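You operate a simulated robot arm through the tools that you are given. There is no shell and no other tool.

Carry out the task below with a simulated robot arm. There is one attempt and no reset: what you move stays moved.

TASK
Rack the filled jar, cap it, shut the orange tub and put the large teal scoop in the middle drawer.
Fine: the jar goes into the orange field of the jar stand; shut the drawer; the other scoops and jars stay. Set down upright: jar.

The check looks at the end state, three seconds after you hand in, the way a careful person would. Anything else that was tipped, shoved, dropped, spilled or broken makes it a failure. Lids that push on must go on centred and level and be pressed home; caps that screw on are set level and turned clockwise until they are tight.

THE ROBOT
A 7-joint arm with a fingered hand, fixed in place. Base frame: the origin is on the floor under the middle of its stand, x ahead of it, y to its left, z up. Units: cm, rad, N and s.
It reaches about 102.3 cm from its shoulder. Its first joint turns from -2.897 to 2.897 rad. Payload 4 kg.
The TCP is the grasp point between the finger pads, 3 cm short of the fingertips. In the tool frame z runs along the fingers and y along their closing line. The gripper opens to 10.4 cm; its body begins 3.5 cm behind the TCP. The gripper is a hand of 4 fingers: y runs from the thumb to the fingers, the wrist lies at [-1.5, -11.3, -19] in the tool frame, and closing takes about 1.5 s.
Orientation is that of the tool frame in the base frame, as a unit quaternion [w, x, y, z]. With the fingers straight down and the wrist toward the robot, the tool's x, y and z point along [0, 1, 0], [1, 0, 0] and [0, 0, -1] of the base frame.

THE INTERFACE
- The arm moves only by the tool servo_tool. Its argument "deltas" is a list of rows, each a list of 7 numbers: the shift along the tool's x, y, z in cm, then the turn, a rotation vector about the tool's x, y, z in rad, then the finger opening in cm, from 0 to 10.4. In form: [[x, y, z, rx, ry, rz, fingers], ...]. A call has 1 to 20 rows; each row shifts and turns the commanded pose from where the row before left it, along the tool's axes as they then stand. Rows are played at 5 a second. More than 5 cm and 0.15 rad between two rows, or a gripper value outside its range, and nothing of the call is played. Where a pose cannot be reached the arm comes as near as it can. A force on the tool above 90 N (or 10 N above the force at the start of the call, whichever is more), or a blocked arm, ends the call early, and 0.2 s more pass. Each finger travels about 15.3 cm/s and halts on what it meets, pressing with about 26 N; the grip force reading is that of the motor and also rises with nothing between the fingers. The clock runs only during rows and for 0.2 s after the last one: add rows that do not move to give the fingers time. The reply holds the time, the measured pose of the TCP, the force on the tool along the base axes, the opening and the grip force, in the units named above and with some noise, with the torque about the TCP (base axes, N m) and any sound that the robot's microphone picked up.
- Cameras (640 x 400 px; columns grow to the right, rows downward): "scene" is fixed at [21.53, -50.88, 158.65]; the picture's right is [0.74, -0.67, 0.00], its down [-0.37, -0.41, -0.84] and it looks along [0.56, 0.62, -0.55] (base axes); focal length 297 px, centre (320, 200). "wrist" rides on the gripper at [6.1, -9.2, -13] in the tool frame; the picture's right is [-0.81, 0.27, -0.52], its down [-0.53, -0.71, 0.46] and it looks along [-0.24, 0.64, 0.72] (tool axes); focal length 275 px, centre (320, 200). There is no depth. A picture from a camera that has moved, and an enlarged one, comes with that camera's place and axes in the base frame and with its lens. The place of the scene camera against the robot may be out by one fixed shift of up to 2.5 cm in any direction.
- camera(camera): a new picture of that camera. No time passes.
- preshape(shape): the hand has 4 fingers and takes this shape, open, in about a second: jaw (thumb against the fingers, like two jaws); tri (thumb and two fingers); tip (a fingertip pinch); poke (one finger out to press); point (the index stretched); flat (the hand flat); cup (the hand cupped); fist (a fist). The gripper value then closes the fingers along that shape, each until it touches; the sizes above hold for jaw. It gives what a move gives, with no picture.
- zoom(camera, box): a new picture of the part [left, top, right, bottom] of that camera's present view, enlarged. No time passes.
- sign_off(): hands the job in; it is judged then, once.

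Places have to be worked out from the pictures, the camera data and where the tool is seen. Open the gripper and draw the arm clear of the work before you hand the job in, unless the task says otherwise.

The tools are called after "Call:" as a command line: name --pt "numbers of a row" for each row, then --argument value for the rest, lists and objects as JSON in quotes. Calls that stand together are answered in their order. servo_tool: Moves the arm, as the interface text tells. Its arguments: {"type":"object","properties":{"deltas":{"type":"array"}},"required":["deltas"]} The other tools are called the same way: preshape (shape) gives the hand a shape; camera (camera) takes a picture; zoom (camera, box) takes an enlarged picture of a part of a camera's view; sign_off () hands the job in.

At the start:

```text
time: 0.0
tcp_pos: [45.11, 15.22, 141.94]
tcp_rot: [0.0, 0.706, 0.708, 0.001]
contact_force: [0.2, 0.3, 1.0]
wrist_torque: [0.01, 0.0, -0.05]
width: 10.34
gripper_force: 0.0
shape: jaw
```

scene: 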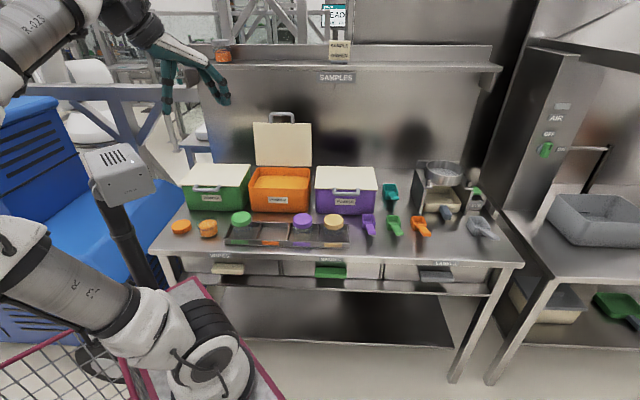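
wrist: 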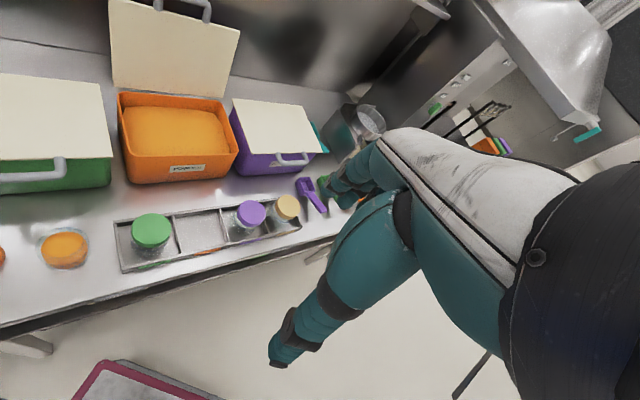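

I start by looking closely at the bench from the scene camera to find the jar, its cap, the tub and the scoops.

Call:
zoom --camera "scene" --box '[150, 180, 350, 305]'

Call:
zoom --camera "scene" --box '[330, 150, 530, 275]'

Call:
zoom --camera "scene" --box '[200, 100, 400, 225]'

Call:
camera --camera "wrist"

```text
3.20 times, centred on (250, 242) of scene
camera zoom: at [21.53, -50.88, 158.65], right [0.74, -0.67, 0.0], down [-0.37, -0.41, -0.84], along [0.56, 0.62, -0.55], focal length 950 px, centre (544, 64)
```

zoom: 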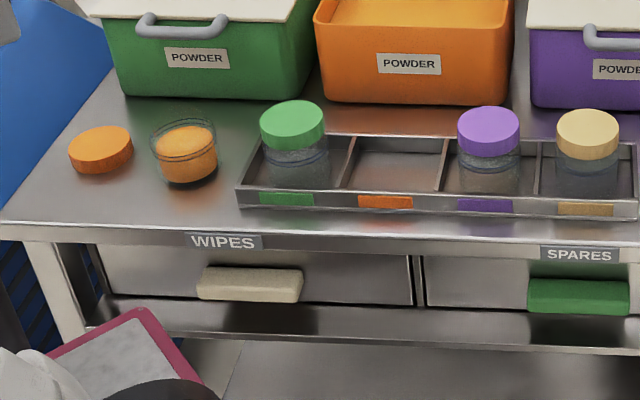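

```text
3.20 times, centred on (430, 212) of scene
camera zoom: at [21.53, -50.88, 158.65], right [0.74, -0.67, 0.0], down [-0.37, -0.41, -0.84], along [0.56, 0.62, -0.55], focal length 950 px, centre (-32, 160)
```

zoom: 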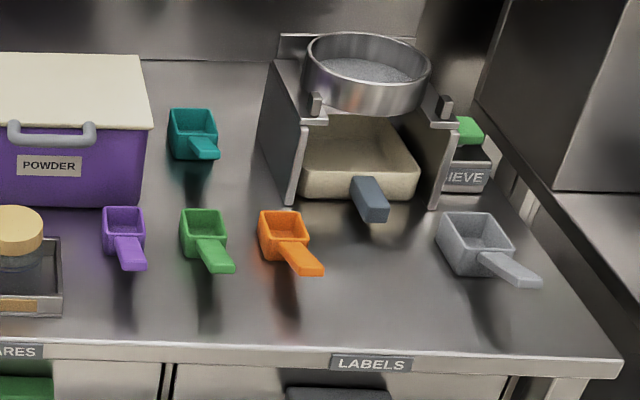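

```text
3.20 times, centred on (300, 162) of scene
camera zoom: at [21.53, -50.88, 158.65], right [0.74, -0.67, 0.0], down [-0.37, -0.41, -0.84], along [0.56, 0.62, -0.55], focal length 950 px, centre (384, 320)
```

zoom: 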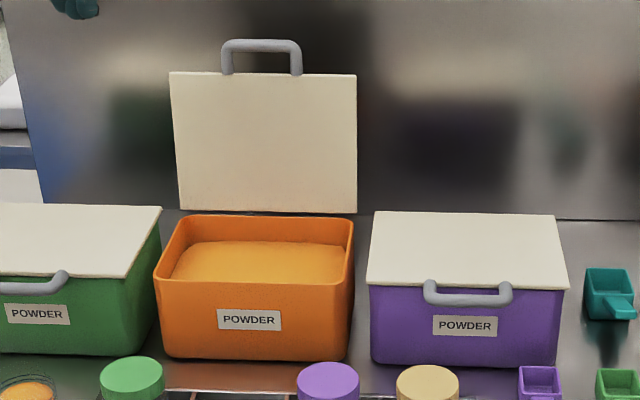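

```text
taken
camera wrist: at [35.99, 21.31, 154.99], right [0.28, -0.81, 0.52], down [-0.71, -0.53, -0.46], along [0.65, -0.24, -0.72], focal length 275 px, centre (320, 200)
```

wrist: 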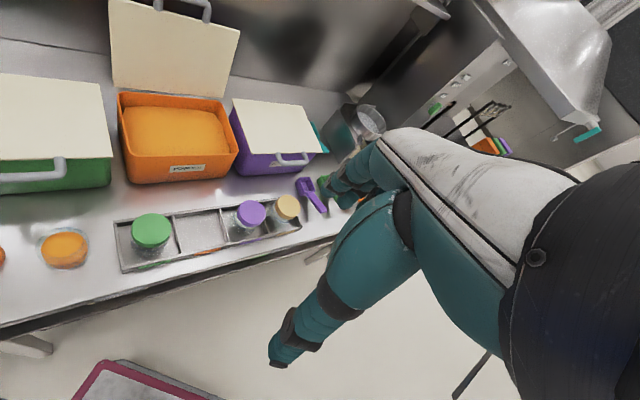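

The bench appears turned about 45° to the base axes; the filled jar (open, orange powder) and the orange cap are at the left, with the orange field second in the stand. I look for the scoops and any second teal scoop in both views.

Call:
zoom --camera "wrist" --box '[440, 60, 640, 185]'

Call:
zoom --camera "wrist" --box '[0, 180, 200, 305]'

Call:
zoom --camera "scene" --box '[165, 195, 265, 258]'

Call:
zoom --camera "scene" --box '[370, 170, 450, 220]'

Call:
zoom --camera "scene" --box '[480, 140, 640, 340]'

Call:
zoom --camera "scene" --box '[190, 245, 510, 355]'

```text
3.20 times, centred on (540, 122) of wrist
camera zoom: at [35.99, 21.31, 154.99], right [0.28, -0.81, 0.52], down [-0.71, -0.53, -0.46], along [0.65, -0.24, -0.72], focal length 881 px, centre (-384, 448)
```

zoom: 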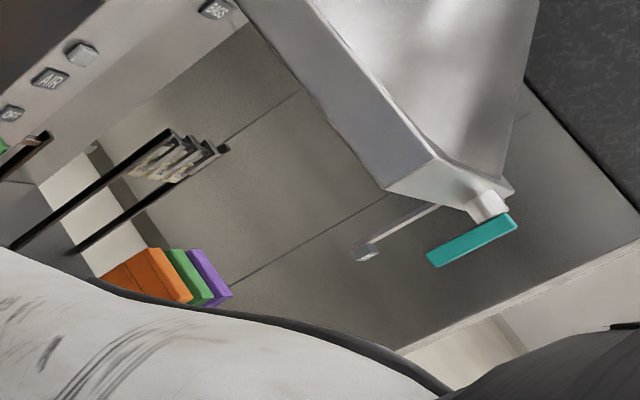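

```text
3.20 times, centred on (100, 242) of wrist
camera zoom: at [35.99, 21.31, 154.99], right [0.28, -0.81, 0.52], down [-0.71, -0.53, -0.46], along [0.65, -0.24, -0.72], focal length 881 px, centre (1024, 64)
```

zoom: 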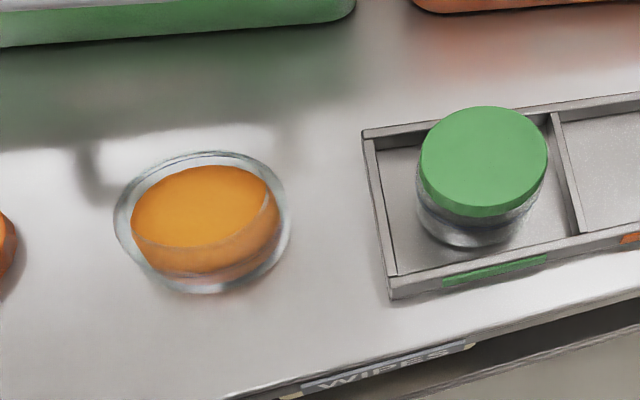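

```text
6.35 times, centred on (215, 226) of scene
camera zoom: at [21.53, -50.88, 158.65], right [0.74, -0.67, 0.0], down [-0.37, -0.41, -0.84], along [0.56, 0.62, -0.55], focal length 1886 px, centre (987, 32)
```

zoom: 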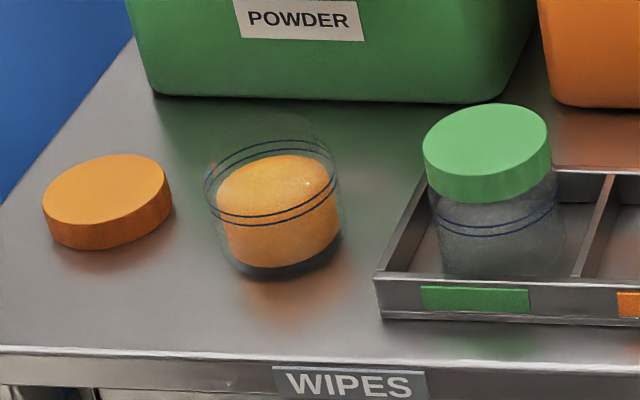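

```text
8.00 times, centred on (410, 195) of scene
camera zoom: at [21.53, -50.88, 158.65], right [0.74, -0.67, 0.0], down [-0.37, -0.41, -0.84], along [0.56, 0.62, -0.55], focal length 2376 px, centre (-400, 240)
```

zoom: 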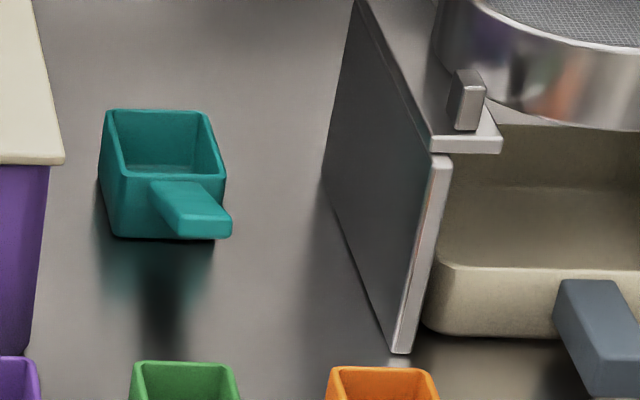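

```text
2.00 times, centred on (560, 240) of scene
camera zoom: at [21.53, -50.88, 158.65], right [0.74, -0.67, 0.0], down [-0.37, -0.41, -0.84], along [0.56, 0.62, -0.55], focal length 594 px, centre (-160, 120)
```

zoom: 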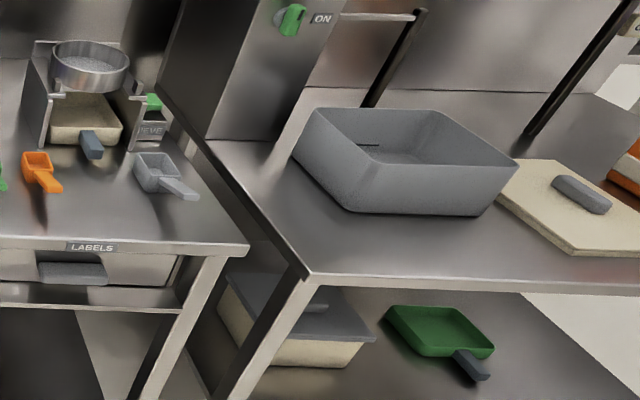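

```text
2.00 times, centred on (350, 300) of scene
camera zoom: at [21.53, -50.88, 158.65], right [0.74, -0.67, 0.0], down [-0.37, -0.41, -0.84], along [0.56, 0.62, -0.55], focal length 594 px, centre (260, 0)
```

zoom: 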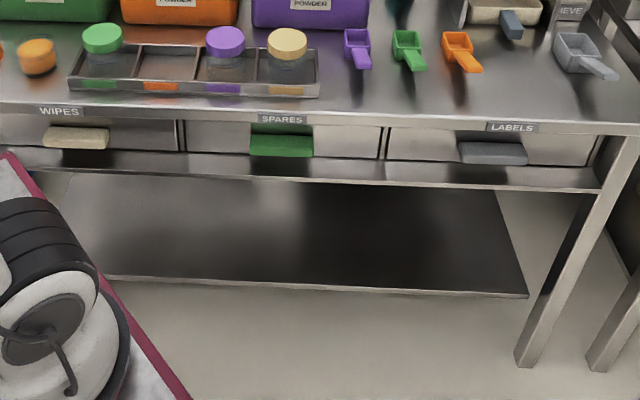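

No second loose teal scoop is visible; the teal one stands behind the small ones, next to the purple tub, and the middle drawer is the one with the green handle (SPARES). I turn the hand 45° so its closing line points into the bench, then look again.

Call:
servo_tool --pt "0 0 0 0 0 -0.131 10.4" --pt "0 0 0 0 0 -0.131 10.4" --pt "0 0 0 0 0 -0.131 10.4" --pt "0 0 0 0 0 -0.131 10.4" --pt "0 0 0 0 0 -0.131 10.4" --pt "0 0 0 0 0 -0.131 10.4" --pt "0 0 0 0 0 0 10.4"

Call:
camera --camera "wrist"

Call:
camera --camera "scene"

```text
time: 1.6
tcp_pos: [45.24, 15.29, 141.95]
tcp_rot: [-0.001, 0.381, 0.925, 0.0]
contact_force: [-0.4, 0.1, -0.3]
wrist_torque: [-0.01, 0.03, -0.02]
width: 10.34
gripper_force: 0.0
shape: jaw
```

```text
taken
camera wrist: at [34.4, 13.0, 154.94], right [0.77, -0.38, 0.52], down [-0.12, -0.88, -0.46], along [0.63, 0.29, -0.72], focal length 275 px, centre (320, 200)
```

wrist: 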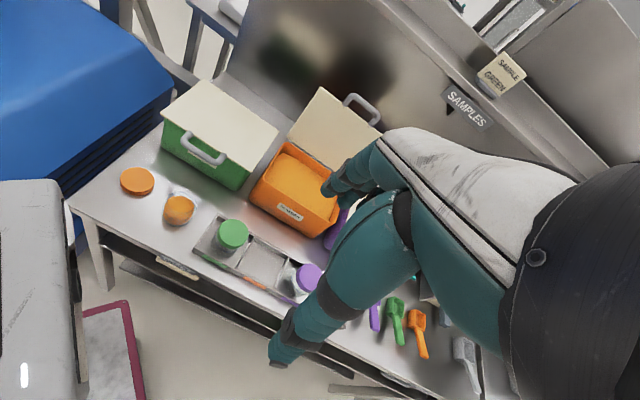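

```text
taken
```

scene: 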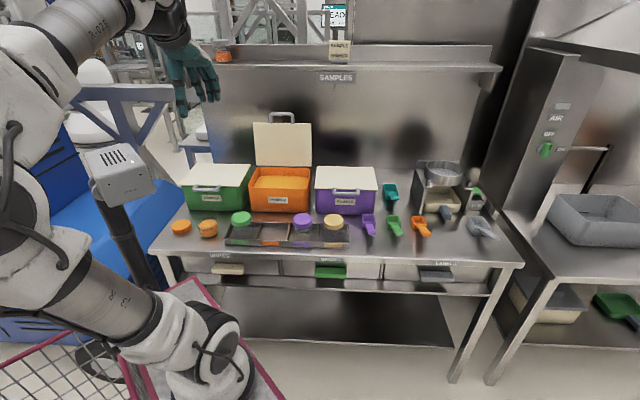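

The hand's x axis is now along the bench edge and y points into the bench. Triangulating the two wrist views puts the jar near [50, 43.5] and the cap near [42.7, 53]; I go to a hover above and beside the jar for closer pictures.

Call:
servo_tool --pt "1.7 2.0 3.0 0 0 0 10.4" --pt "1.7 2.0 3.0 0 0 0 10.4" --pt "1.7 2.0 3.0 0 0 0 10.4" --pt "1.7 2.0 3.0 0 0 0 10.4" --pt "1.7 2.0 3.0 0 0 0 10.4" --pt "1.7 2.0 3.0 0 0 0 10.4" --pt "1.7 2.0 3.0 0 0 0 10.4" --pt "0 0 0 0 0 0 10.4"

Call:
camera --camera "wrist"

Call:
camera --camera "scene"

```text
time: 3.4
tcp_pos: [46.67, 33.64, 121.17]
tcp_rot: [0.0, 0.382, 0.924, 0.0]
contact_force: [0.3, -0.7, 0.6]
wrist_torque: [-0.02, -0.01, -0.03]
width: 10.37
gripper_force: 0.0
shape: jaw
```

```text
taken
camera wrist: at [35.81, 31.37, 134.21], right [0.77, -0.38, 0.52], down [-0.13, -0.88, -0.46], along [0.63, 0.28, -0.72], focal length 275 px, centre (320, 200)
```

wrist: 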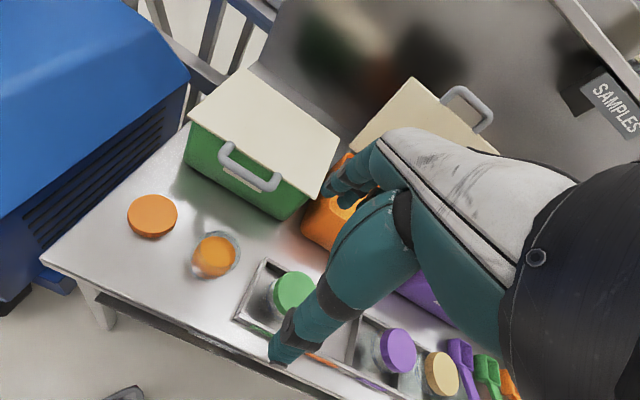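

```text
taken
```

scene: 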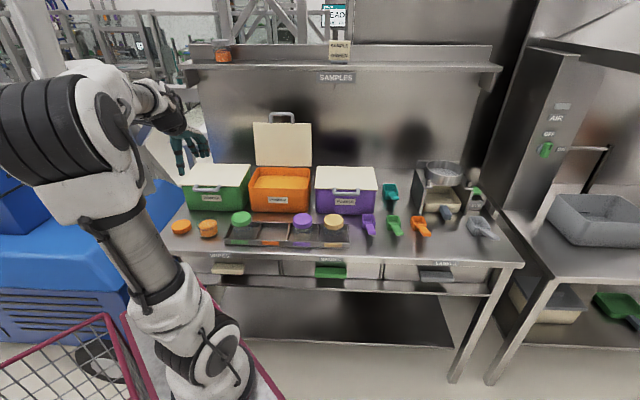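

Good clear view of cap and jar. I enlarge them for exact centres and to see whether the cap is threaded.

Call:
zoom --camera "wrist" --box '[110, 180, 270, 280]'

Call:
zoom --camera "wrist" --box '[220, 240, 380, 340]'

```text
4.00 times, centred on (190, 230) of wrist
camera zoom: at [35.81, 31.37, 134.21], right [0.77, -0.38, 0.52], down [-0.13, -0.88, -0.46], along [0.63, 0.28, -0.72], focal length 1101 px, centre (840, 80)
```

zoom: 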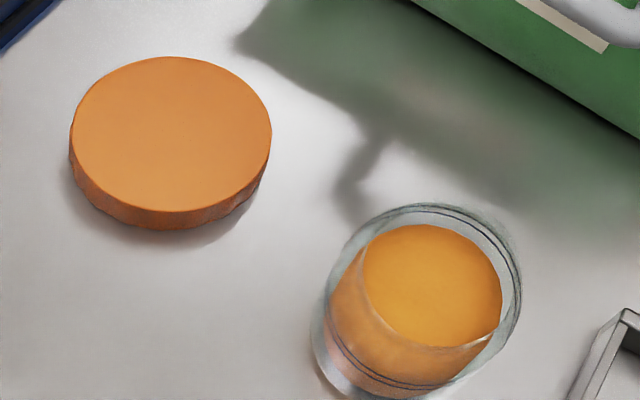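

```text
4.00 times, centred on (300, 290) of wrist
camera zoom: at [35.81, 31.37, 134.21], right [0.77, -0.38, 0.52], down [-0.13, -0.88, -0.46], along [0.63, 0.28, -0.72], focal length 1101 px, centre (400, -160)
```

zoom: 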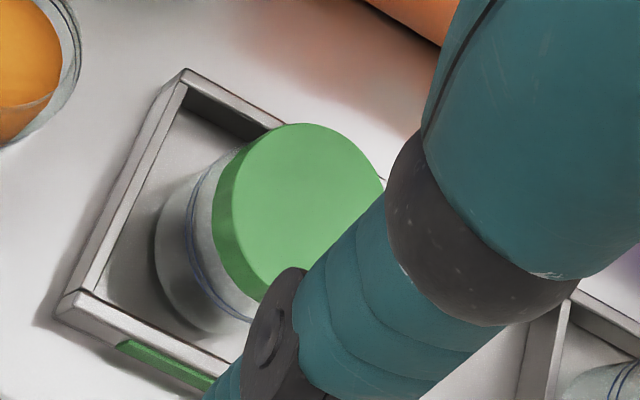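

Cap top is near [42.4, 52.1, 88] and the jar rim near [48.6, 42]. I move above the jar, fingertips still well over the rim, to refine with a close view.

Call:
servo_tool --pt "1.13 1.82 2.8 0 0 0 10.4" --pt "1.13 1.82 2.8 0 0 0 10.4" --pt "1.13 1.82 2.8 0 0 0 10.4" --pt "1.13 1.82 2.8 0 0 0 10.4" --pt "0 0 0 0 0 0 10.4"

Call:
camera --camera "wrist"

Call:
zoom --camera "scene" --box '[150, 130, 310, 260]'

```text
time: 4.6
tcp_pos: [48.3, 41.98, 109.63]
tcp_rot: [0.0, 0.383, 0.924, 0.0]
contact_force: [0.3, 0.1, 0.0]
wrist_torque: [0.01, 0.02, -0.03]
width: 10.37
gripper_force: 0.1
shape: jaw
```

```text
taken
camera wrist: at [37.53, 39.69, 122.69], right [0.77, -0.38, 0.52], down [-0.13, -0.88, -0.46], along [0.63, 0.28, -0.72], focal length 275 px, centre (320, 200)
```

wrist: 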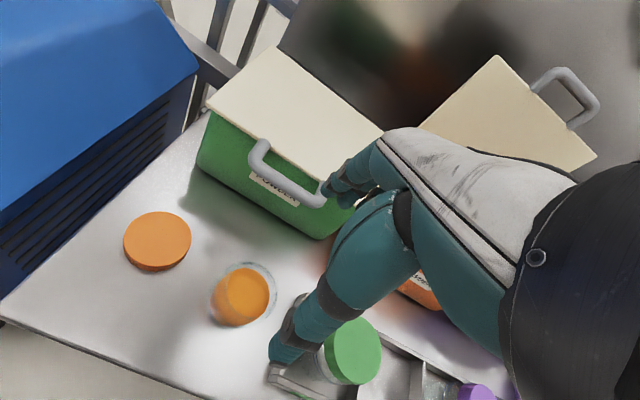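

```text
3.08 times, centred on (230, 195) of scene
camera zoom: at [21.53, -50.88, 158.65], right [0.74, -0.67, 0.0], down [-0.37, -0.41, -0.84], along [0.56, 0.62, -0.55], focal length 914 px, centre (597, 215)
```

zoom: 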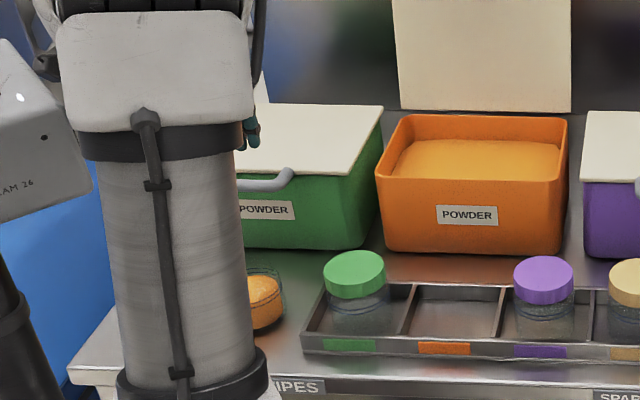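

The jar rim shows left of the TCP spot, so it's lower and I need exact numbers. I enlarge the close view.

Call:
zoom --camera "wrist" --box '[110, 200, 290, 340]'

```text
2.86 times, centred on (200, 270) of wrist
camera zoom: at [37.53, 39.69, 122.69], right [0.77, -0.38, 0.52], down [-0.13, -0.88, -0.46], along [0.63, 0.28, -0.72], focal length 786 px, centre (663, 0)
```

zoom: 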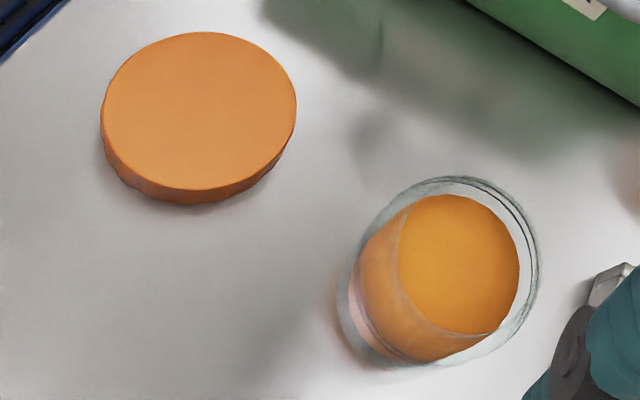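

From the two close views the jar axis is about [49.3, 43.0], rim around z 91–92, cap centre [42.35, 51.85] with its top at about z 88. I move over the jar axis and lower to tips just above the rim to check centring.

Call:
servo_tool --pt "0 0.7 3.2 0 0 0 10.4" --pt "0 0.7 3.2 0 0 0 10.4" --pt "0 0 3.0 0 0 0 10.4" --pt "0 0 0 0 0 0 10.4" --pt "0 0 0 0 0 0 10.4"

Call:
camera --camera "wrist"

Call:
zoom --camera "wrist" --box '[180, 180, 400, 390]'

```text
time: 5.8
tcp_pos: [49.42, 42.73, 100.24]
tcp_rot: [0.0, 0.382, 0.924, -0.001]
contact_force: [0.1, -0.7, 0.9]
wrist_torque: [0.02, -0.04, -0.01]
width: 10.34
gripper_force: 0.1
shape: jaw
```

```text
taken
camera wrist: at [38.62, 40.61, 113.38], right [0.77, -0.38, 0.52], down [-0.13, -0.88, -0.46], along [0.63, 0.28, -0.72], focal length 275 px, centre (320, 200)
```

wrist: 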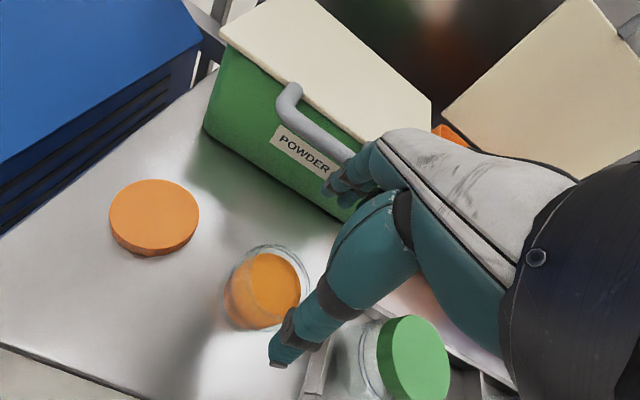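

```text
1.90 times, centred on (290, 285) of wrist
camera zoom: at [38.62, 40.61, 113.38], right [0.77, -0.38, 0.52], down [-0.13, -0.88, -0.46], along [0.63, 0.28, -0.72], focal length 524 px, centre (377, 38)
```

zoom: 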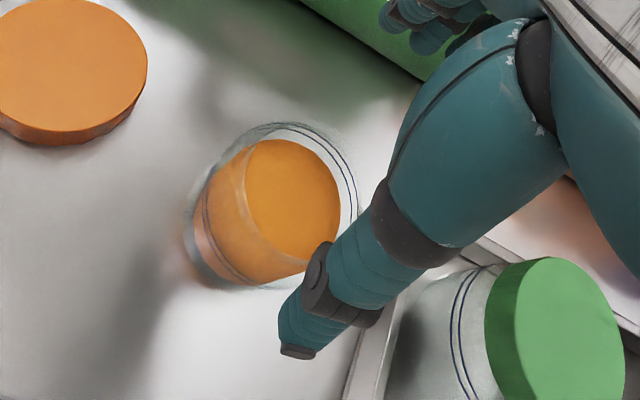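

I zoom in on the jar rim to compare its centre with the projected tool axis.

Call:
zoom --camera "wrist" --box '[210, 230, 330, 340]'

```text
3.64 times, centred on (270, 285) of wrist
camera zoom: at [38.62, 40.61, 113.38], right [0.77, -0.38, 0.52], down [-0.13, -0.88, -0.46], along [0.63, 0.28, -0.72], focal length 1001 px, centre (502, -109)
```

zoom: 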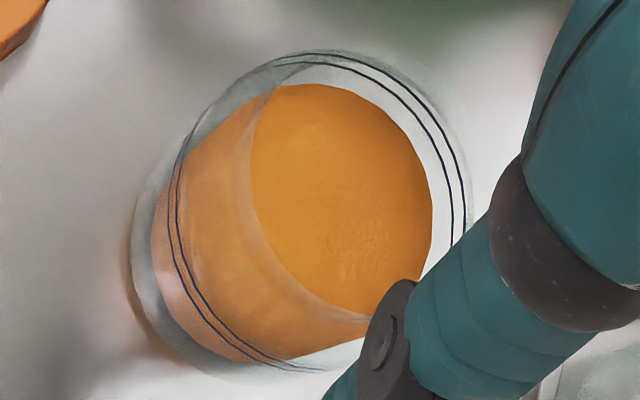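

The jar axis sits about 0.3 cm off the tool axis toward −x of the tool; jar looks ~6 cm tall and table about z 86.5. I correct that and lower straddling the jar to TCP z ≈ 92.3 (tips about 2.7 cm above the table).

Call:
servo_tool --pt "-0.3 -0.1 2.0 0 0 0 10.4" --pt "0 0 2.0 0 0 0 10.4" --pt "0 0 2.0 0 0 0 10.4" --pt "0 0 1.9 0 0 0 10.4" --pt "0 0 0 0 0 0 10.4" --pt "0 0 0 0 0 0 10.4"

Call:
camera --camera "wrist"

Call:
zoom --camera "wrist" --box '[210, 170, 400, 380]'

Call:
zoom --camera "scene" --box '[150, 130, 310, 260]'

```text
time: 7.2
tcp_pos: [49.57, 42.71, 92.47]
tcp_rot: [0.0, 0.382, 0.924, 0.0]
contact_force: [0.0, 0.1, -0.5]
wrist_torque: [-0.02, -0.02, -0.02]
width: 10.38
gripper_force: 0.0
shape: jaw
```

```text
taken
camera wrist: at [38.71, 40.46, 105.54], right [0.77, -0.38, 0.52], down [-0.13, -0.88, -0.46], along [0.63, 0.28, -0.72], focal length 275 px, centre (320, 200)
```

wrist: 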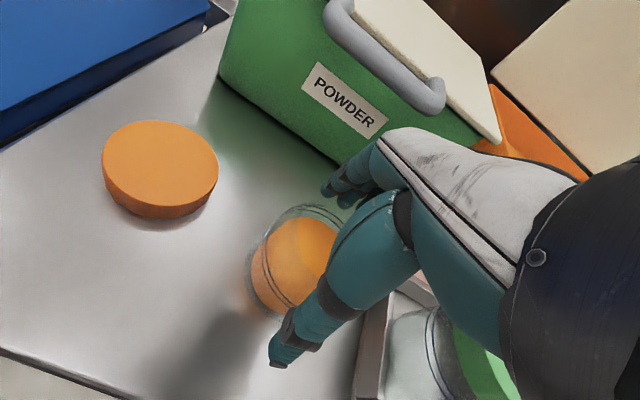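

```text
1.90 times, centred on (305, 275) of wrist
camera zoom: at [38.71, 40.46, 105.54], right [0.77, -0.38, 0.52], down [-0.13, -0.88, -0.46], along [0.63, 0.28, -0.72], focal length 524 px, centre (349, 57)
```

zoom: 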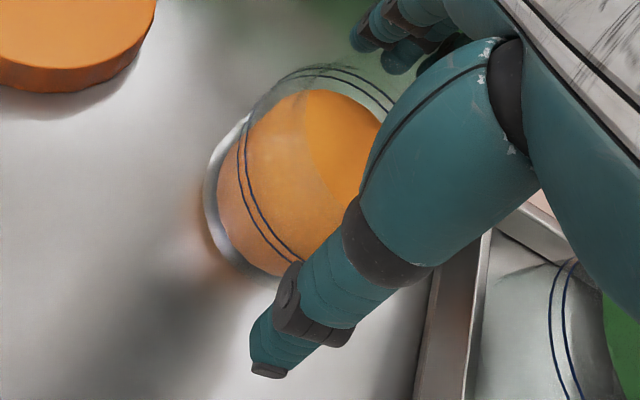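

```text
3.08 times, centred on (230, 195) of scene
camera zoom: at [21.53, -50.88, 158.65], right [0.74, -0.67, 0.0], down [-0.37, -0.41, -0.84], along [0.56, 0.62, -0.55], focal length 914 px, centre (597, 215)
```

zoom: 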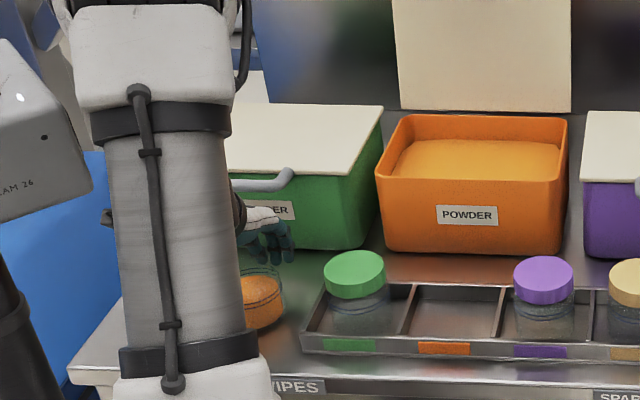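

The fingers straddle the jar (scene view confirms fingertips behind it at roughly mid-height). I close the hand on the jar gradually.

Call:
servo_tool --pt "0 0 0 0 0 0 9.5" --pt "0 0 0 0 0 0 8.8" --pt "0 0 0 0 0 0 8.2" --pt "0 0 0 0 0 0 7.8" --pt "0 0 0 0 0 0 7.4" --pt "0 0 0 0 0 0 7.0" --pt "0 0 0 0 0 0 6.5" --pt "0 0 0 0 0 0 6.0" --pt "0 0 0 0 0 0 5.5" --pt "0 0 0 0 0 0 5.0" --pt "0 0 0 0 0 0 5.0" --pt "0 0 0 0 0 0 5.0"

Call:
camera --camera "wrist"

Call:
zoom --camera "wrist" --box '[210, 170, 400, 380]'

Call:
zoom --camera "scene" --box '[180, 180, 280, 250]'

```text
time: 9.8
tcp_pos: [49.55, 42.65, 92.47]
tcp_rot: [0.0, 0.381, 0.924, 0.0]
contact_force: [-0.2, 1.4, 0.3]
wrist_torque: [-0.01, 0.0, -0.05]
width: 6.4
gripper_force: 25.8
shape: jaw
```

```text
taken
camera wrist: at [38.72, 40.46, 105.55], right [0.77, -0.38, 0.52], down [-0.13, -0.88, -0.46], along [0.63, 0.28, -0.72], focal length 275 px, centre (320, 200)
```

wrist: 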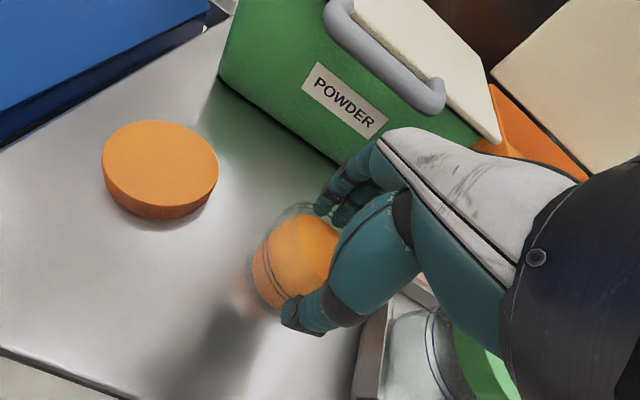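

```text
1.90 times, centred on (305, 275) of wrist
camera zoom: at [38.72, 40.46, 105.55], right [0.77, -0.38, 0.52], down [-0.13, -0.88, -0.46], along [0.63, 0.28, -0.72], focal length 524 px, centre (349, 57)
```

zoom: 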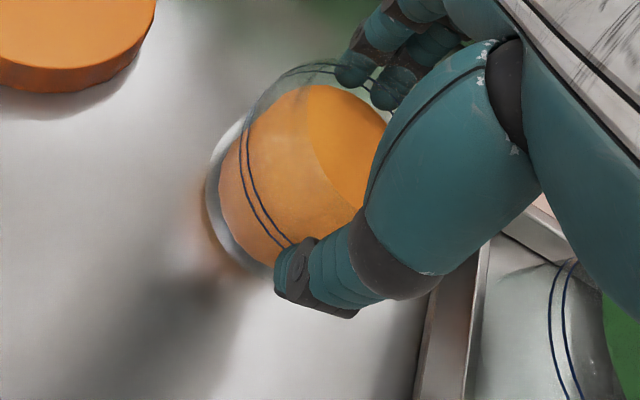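

```text
5.71 times, centred on (230, 215) of scene
camera zoom: at [21.53, -50.88, 158.65], right [0.74, -0.67, 0.0], down [-0.37, -0.41, -0.84], along [0.56, 0.62, -0.55], focal length 1697 px, centre (834, 114)
```

zoom: 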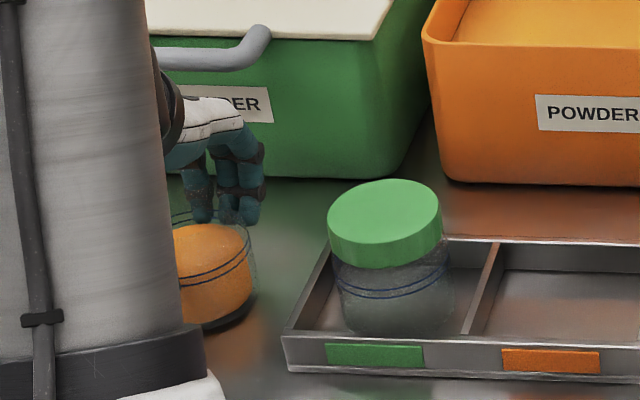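

The jar is held (width 6.4, 25.8 N). I lift it straight up slowly and check it hangs level.

Call:
servo_tool --pt "0 0 -0.5 0 0 0 5.0" --pt "0 0 -1.0 0 0 0 5.0" --pt "0 0 -1.5 0 0 0 5.0" --pt "0 0 -2.0 0 0 0 5.0" --pt "0 0 -2.0 0 0 0 5.0" --pt "0 0 -2.0 0 0 0 5.0" --pt "0 0 -2.0 0 0 0 5.0" --pt "0 0 -1.0 0 0 0 5.0" --pt "0 0 0 0 0 0 5.0"

Call:
camera --camera "wrist"

Call:
zoom --camera "scene" --box '[150, 130, 310, 260]'

```text
time: 11.8
tcp_pos: [49.62, 42.45, 104.45]
tcp_rot: [0.0, 0.382, 0.924, -0.001]
contact_force: [-0.4, -0.6, -3.6]
wrist_torque: [0.01, 0.02, 0.02]
width: 6.44
gripper_force: 25.9
shape: jaw
```

```text
taken
camera wrist: at [38.92, 40.33, 117.56], right [0.77, -0.38, 0.52], down [-0.13, -0.88, -0.46], along [0.63, 0.28, -0.72], focal length 275 px, centre (320, 200)
```

wrist: 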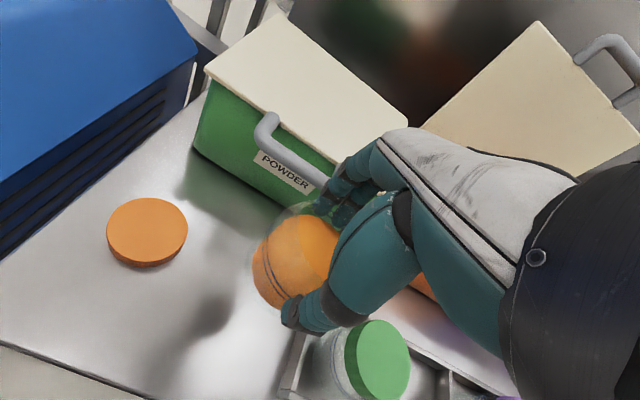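

```text
3.08 times, centred on (230, 195) of scene
camera zoom: at [21.53, -50.88, 158.65], right [0.74, -0.67, 0.0], down [-0.37, -0.41, -0.84], along [0.56, 0.62, -0.55], focal length 914 px, centre (597, 215)
```

zoom: 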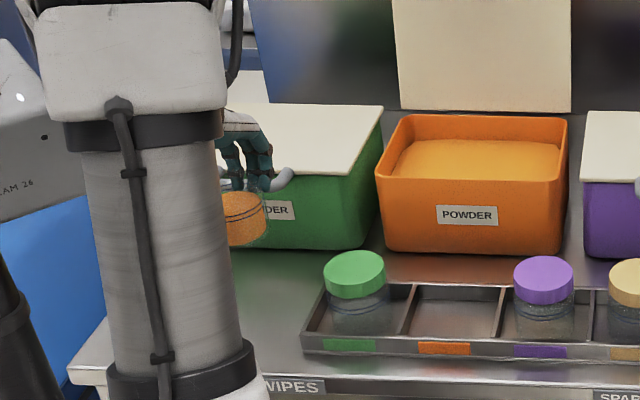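

The jar came up cleanly and level (3.6 N). I carry it along the rack at this height to above the orange field, estimated at [65.8, 24.0].

Call:
servo_tool --pt "-0.6 0 -0.3 0 0 0 5.0" --pt "-1.2 -0.1 -0.2 0 0 0 5.0" --pt "-1.8 -0.1 0 0 0 0 5.0" --pt "-2.2 -0.15 0 0 0 0 5.0" --pt "-2.2 -0.15 0 0 0 0 5.0" --pt "-2.2 -0.15 0 0 0 0 5.0" --pt "-2.2 -0.15 0 0 0 0 5.0" --pt "-2.2 -0.15 0 0 0 0 5.0" --pt "-2.2 -0.15 0 0 0 0 5.0" --pt "-2.2 -0.15 0 0 0 0 5.0" --pt "-2.0 -0.15 0 0 0 0 5.0" --pt "-1.7 -0.15 0 0 0 0 5.0" --pt "-1.2 -0.1 0 0 0 0 5.0" --pt "-0.6 -0.1 0 0 0 0 5.0" --pt "0 0 0 0 0 0 5.0" --pt "0 0 0 0 0 0 5.0"

Call:
camera --camera "wrist"

Call:
camera --camera "scene"

Call:
zoom --camera "scene" --box '[210, 160, 370, 260]'

```text
time: 15.2
tcp_pos: [65.73, 24.04, 105.05]
tcp_rot: [-0.001, 0.382, 0.924, 0.0]
contact_force: [-0.5, -0.2, -2.6]
wrist_torque: [0.0, 0.01, 0.01]
width: 6.42
gripper_force: 25.7
shape: jaw
```

```text
taken
camera wrist: at [54.95, 21.85, 118.09], right [0.77, -0.38, 0.52], down [-0.13, -0.88, -0.46], along [0.63, 0.28, -0.72], focal length 275 px, centre (320, 200)
```

wrist: 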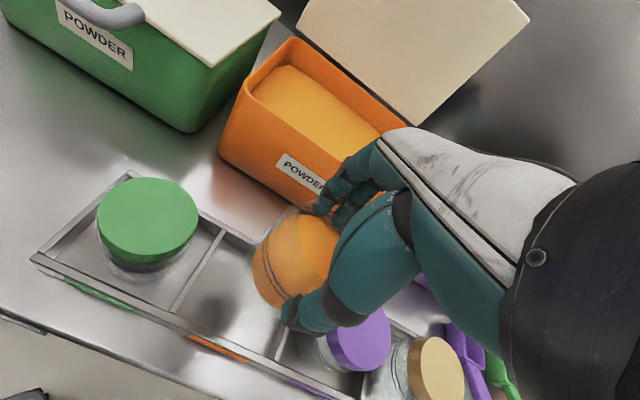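

```text
taken
```

scene: 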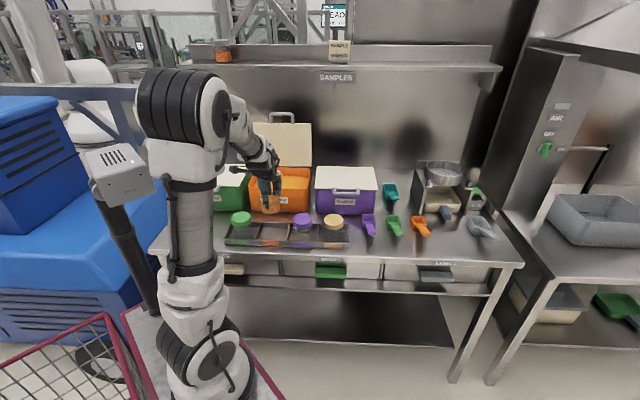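

```text
4.00 times, centred on (290, 210) of scene
camera zoom: at [21.53, -50.88, 158.65], right [0.74, -0.67, 0.0], down [-0.37, -0.41, -0.84], along [0.56, 0.62, -0.55], focal length 1188 px, centre (440, 160)
```

zoom: 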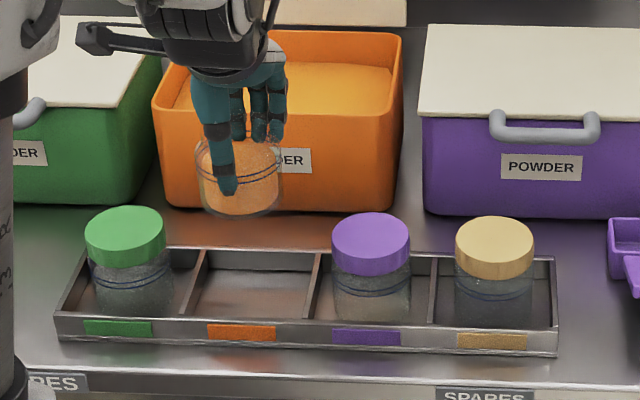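

The scene view predicts landing at zoom pixel (252, 301), which looks like the middle of the orange field. I check with the wrist camera and zooms before lowering.

Call:
zoom --camera "wrist" --box '[20, 160, 340, 400]'

Call:
zoom --camera "scene" --box '[220, 210, 360, 255]'

```text
1.67 times, centred on (180, 280) of wrist
camera zoom: at [54.95, 21.85, 118.09], right [0.77, -0.38, 0.52], down [-0.13, -0.88, -0.46], along [0.63, 0.28, -0.72], focal length 459 px, centre (553, 67)
```

zoom: 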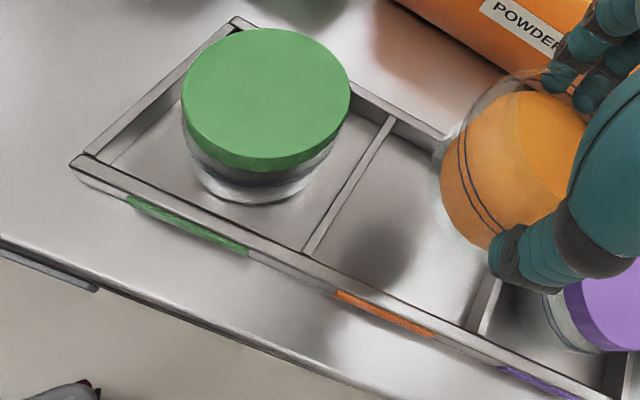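

```text
4.57 times, centred on (290, 232) of scene
camera zoom: at [21.53, -50.88, 158.65], right [0.74, -0.67, 0.0], down [-0.37, -0.41, -0.84], along [0.56, 0.62, -0.55], focal length 1358 px, centre (457, 51)
```

zoom: 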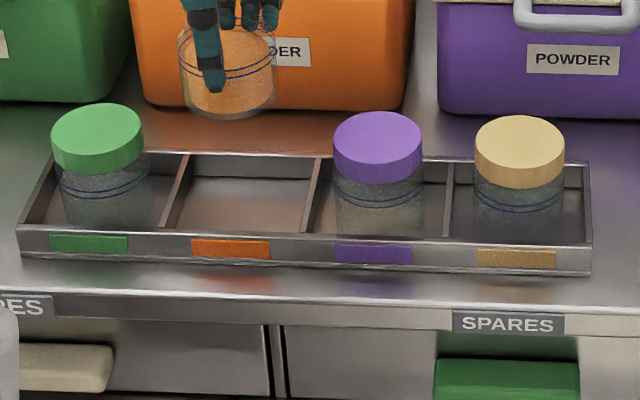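

Field centre from the label and rack corners is u 29.46, n 63.9 (bench coordinates) versus the TCP's u 29.48, n 63.5, so I shift 0.35 cm into the bench and lower to about 2 cm above seating.

Call:
servo_tool --pt "0 0.35 0 0 0 0 5.0" --pt "0 0 1.5 0 0 0 5.0" --pt "0 0 2.0 0 0 0 5.0" --pt "0 0 2.0 0 0 0 5.0" --pt "0 0 2.0 0 0 0 5.0" --pt "0 0 2.0 0 0 0 5.0" --pt "0 0 1.0 0 0 0 5.0" --pt "0 0 0 0 0 0 5.0" --pt "0 0 0 0 0 0 5.0"

Call:
camera --camera "wrist"

Call:
zoom --camera "scene" --box '[210, 180, 370, 260]'

```text
time: 17.2
tcp_pos: [66.04, 24.23, 94.47]
tcp_rot: [0.0, 0.382, 0.924, 0.0]
contact_force: [-0.6, -0.1, -2.2]
wrist_torque: [-0.02, -0.02, -0.01]
width: 6.44
gripper_force: 25.8
shape: jaw
```

```text
taken
camera wrist: at [55.2, 22.04, 107.53], right [0.77, -0.38, 0.52], down [-0.13, -0.88, -0.46], along [0.63, 0.28, -0.72], focal length 275 px, centre (320, 200)
```

wrist: 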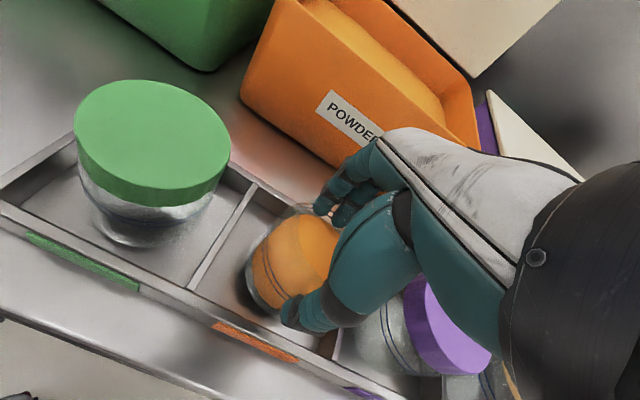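

```text
4.00 times, centred on (290, 220) of scene
camera zoom: at [21.53, -50.88, 158.65], right [0.74, -0.67, 0.0], down [-0.37, -0.41, -0.84], along [0.56, 0.62, -0.55], focal length 1188 px, centre (440, 120)
```

zoom: 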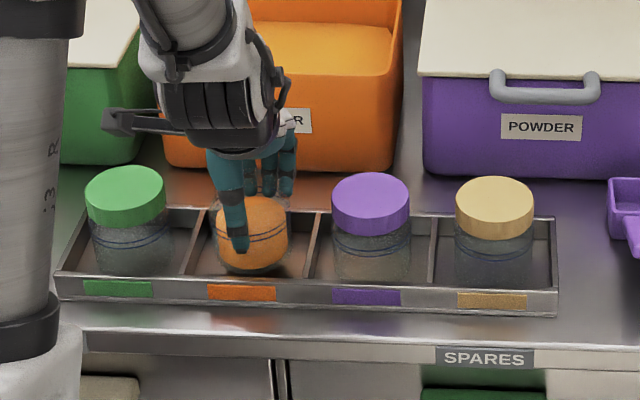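

The jar is over the middle of the field and inside the walls. I lower in small steps, watching the force.

Call:
servo_tool --pt "0 0 0.4 0 0 0 5.0" --pt "0 0 0.4 0 0 0 5.0" --pt "0 0 0.3 0 0 0 5.0" --pt "0 0 0 0 0 0 5.0"

```text
time: 18.2
tcp_pos: [66.01, 24.15, 93.29]
tcp_rot: [0.0, 0.382, 0.924, 0.0]
contact_force: [-0.4, 0.3, -3.0]
wrist_torque: [0.01, 0.03, -0.01]
width: 6.44
gripper_force: 25.9
shape: jaw
```

No contact yet at z 93.29; I continue in finer steps.

Call:
servo_tool --pt "0 0 0.2 0 0 0 5.0" --pt "0 0 0.2 0 0 0 5.0" --pt "0 0 0 0 0 0 5.0"

Call:
zoom --camera "scene" --box '[240, 200, 320, 250]'

```text
time: 19.0
tcp_pos: [66.14, 24.23, 92.96]
tcp_rot: [0.0, 0.382, 0.924, 0.001]
contact_force: [-4.8, -2.2, 10.5]
wrist_torque: [-0.05, 0.09, 0.04]
width: 6.4
gripper_force: 25.8
shape: jaw
```

```text
8.00 times, centred on (280, 225) of scene
camera zoom: at [21.53, -50.88, 158.65], right [0.74, -0.67, 0.0], down [-0.37, -0.41, -0.84], along [0.56, 0.62, -0.55], focal length 2376 px, centre (640, 0)
```

zoom: 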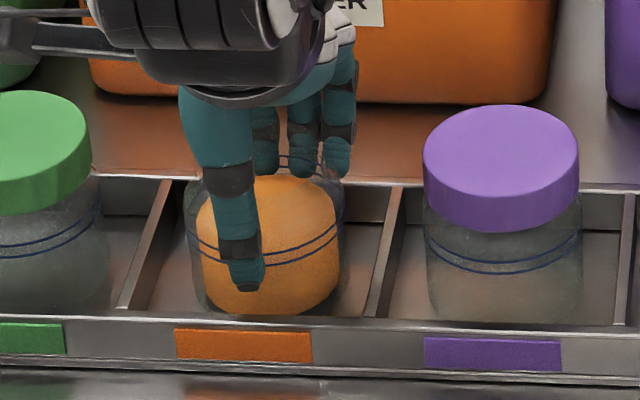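

The force jumped to +10 N at z 92.96: the jar stands on the rack floor (0.5 cm above table level), with fingertips above the rack wall. I ease down pressure slightly, open gently and lift off.

Call:
servo_tool --pt "0 0 -0.1 0 0 0 5.8" --pt "0 0 0 0 0 0 6.3" --pt "0 0 0 0 0 0 6.7" --pt "0 0 0 0 0 0 7.1" --pt "0 0 0 0 0 0 7.5" --pt "0 0 0 0 0 0 8.0" --pt "0 0 0 0 0 0 8.5" --pt "0 0 0 0 0 0 8.8" --pt "0 0 0 0 0 0 8.8"

Call:
zoom --camera "scene" --box '[240, 200, 320, 250]'

Call:
zoom --camera "wrist" --box '[140, 160, 400, 390]'

```text
time: 21.0
tcp_pos: [66.17, 24.32, 92.99]
tcp_rot: [0.001, 0.382, 0.924, 0.001]
contact_force: [0.1, 0.9, 0.9]
wrist_torque: [0.01, 0.01, -0.01]
width: 8.77
gripper_force: 0.0
shape: jaw
```

```text
8.00 times, centred on (280, 225) of scene
camera zoom: at [21.53, -50.88, 158.65], right [0.74, -0.67, 0.0], down [-0.37, -0.41, -0.84], along [0.56, 0.62, -0.55], focal length 2376 px, centre (640, 0)
```

zoom: 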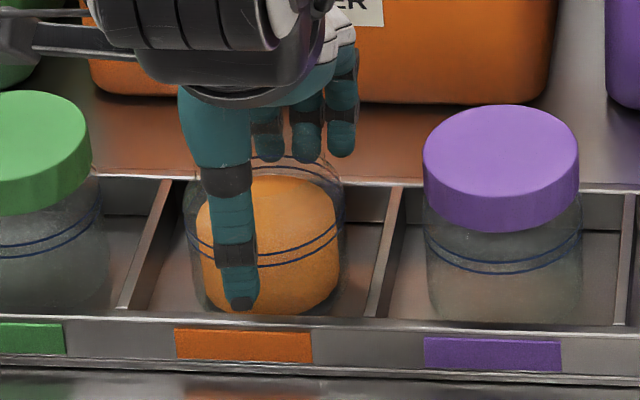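

```text
1.74 times, centred on (270, 275) of wrist
camera zoom: at [55.32, 22.06, 106.06], right [0.77, -0.38, 0.52], down [-0.13, -0.88, -0.46], along [0.63, 0.28, -0.72], focal length 479 px, centre (407, 70)
```

zoom: 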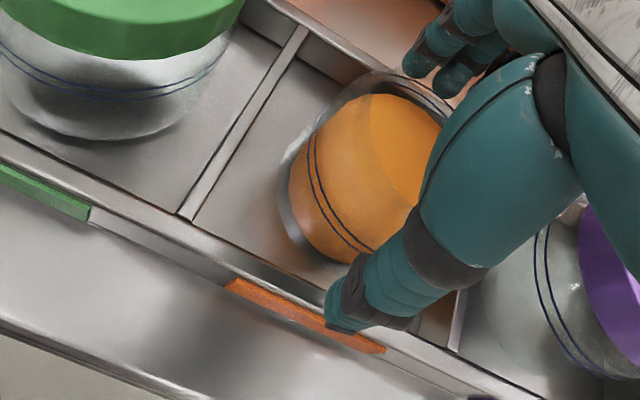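

The jar stands upright in the orange field, released. I raise the hand straight up and look down on the jar to fix its axis for capping.

Call:
servo_tool --pt "0 0 -1.0 0 0 0 8.8" --pt "0 0 -2.0 0 0 0 9.5" --pt "0 0 -2.5 0 0 0 10.4" --pt "0 0 -2.5 0 0 0 10.4" --pt "0 0 -2.5 0 0 0 10.4" --pt "0 0 -2.0 0 0 0 10.4" --pt "0 0 0 0 0 0 10.4" --pt "0 0 0 0 0 0 10.4"

Call:
camera --camera "wrist"

Call:
zoom --camera "wrist" --box '[180, 210, 340, 340]'

Call:
zoom --camera "scene" --box '[240, 200, 320, 250]'

```text
time: 22.8
tcp_pos: [66.0, 24.31, 105.61]
tcp_rot: [0.0, 0.382, 0.924, 0.0]
contact_force: [0.7, 0.2, -0.6]
wrist_torque: [0.0, 0.0, 0.01]
width: 10.36
gripper_force: 0.0
shape: jaw
```

```text
taken
camera wrist: at [55.26, 22.13, 118.5], right [0.77, -0.38, 0.52], down [-0.13, -0.88, -0.46], along [0.63, 0.28, -0.72], focal length 275 px, centre (320, 200)
```

wrist: 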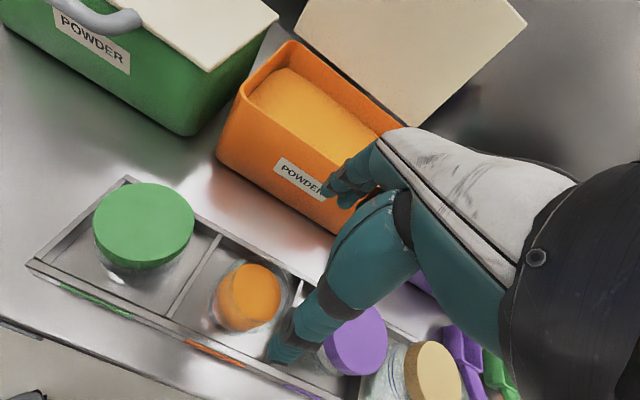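

```text
3.08 times, centred on (260, 275) of wrist
camera zoom: at [55.26, 22.13, 118.5], right [0.77, -0.38, 0.52], down [-0.13, -0.88, -0.46], along [0.63, 0.28, -0.72], focal length 847 px, centre (505, -31)
```

zoom: 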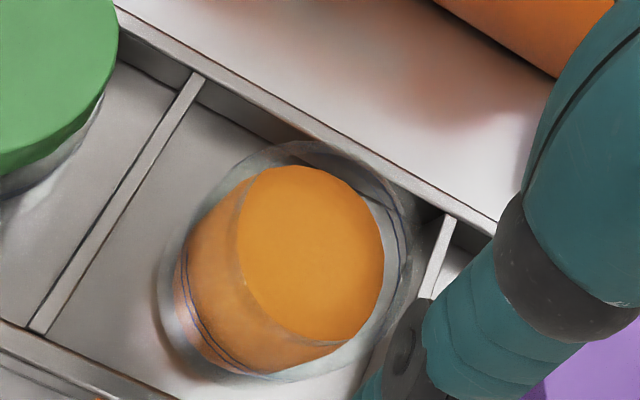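

```text
8.00 times, centred on (280, 225) of scene
camera zoom: at [21.53, -50.88, 158.65], right [0.74, -0.67, 0.0], down [-0.37, -0.41, -0.84], along [0.56, 0.62, -0.55], focal length 2376 px, centre (640, 0)
```

zoom: 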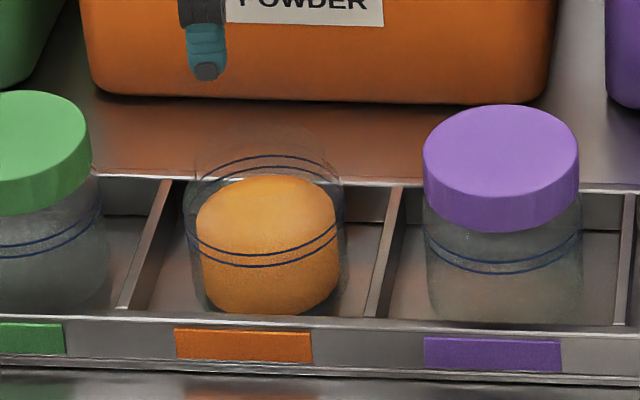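

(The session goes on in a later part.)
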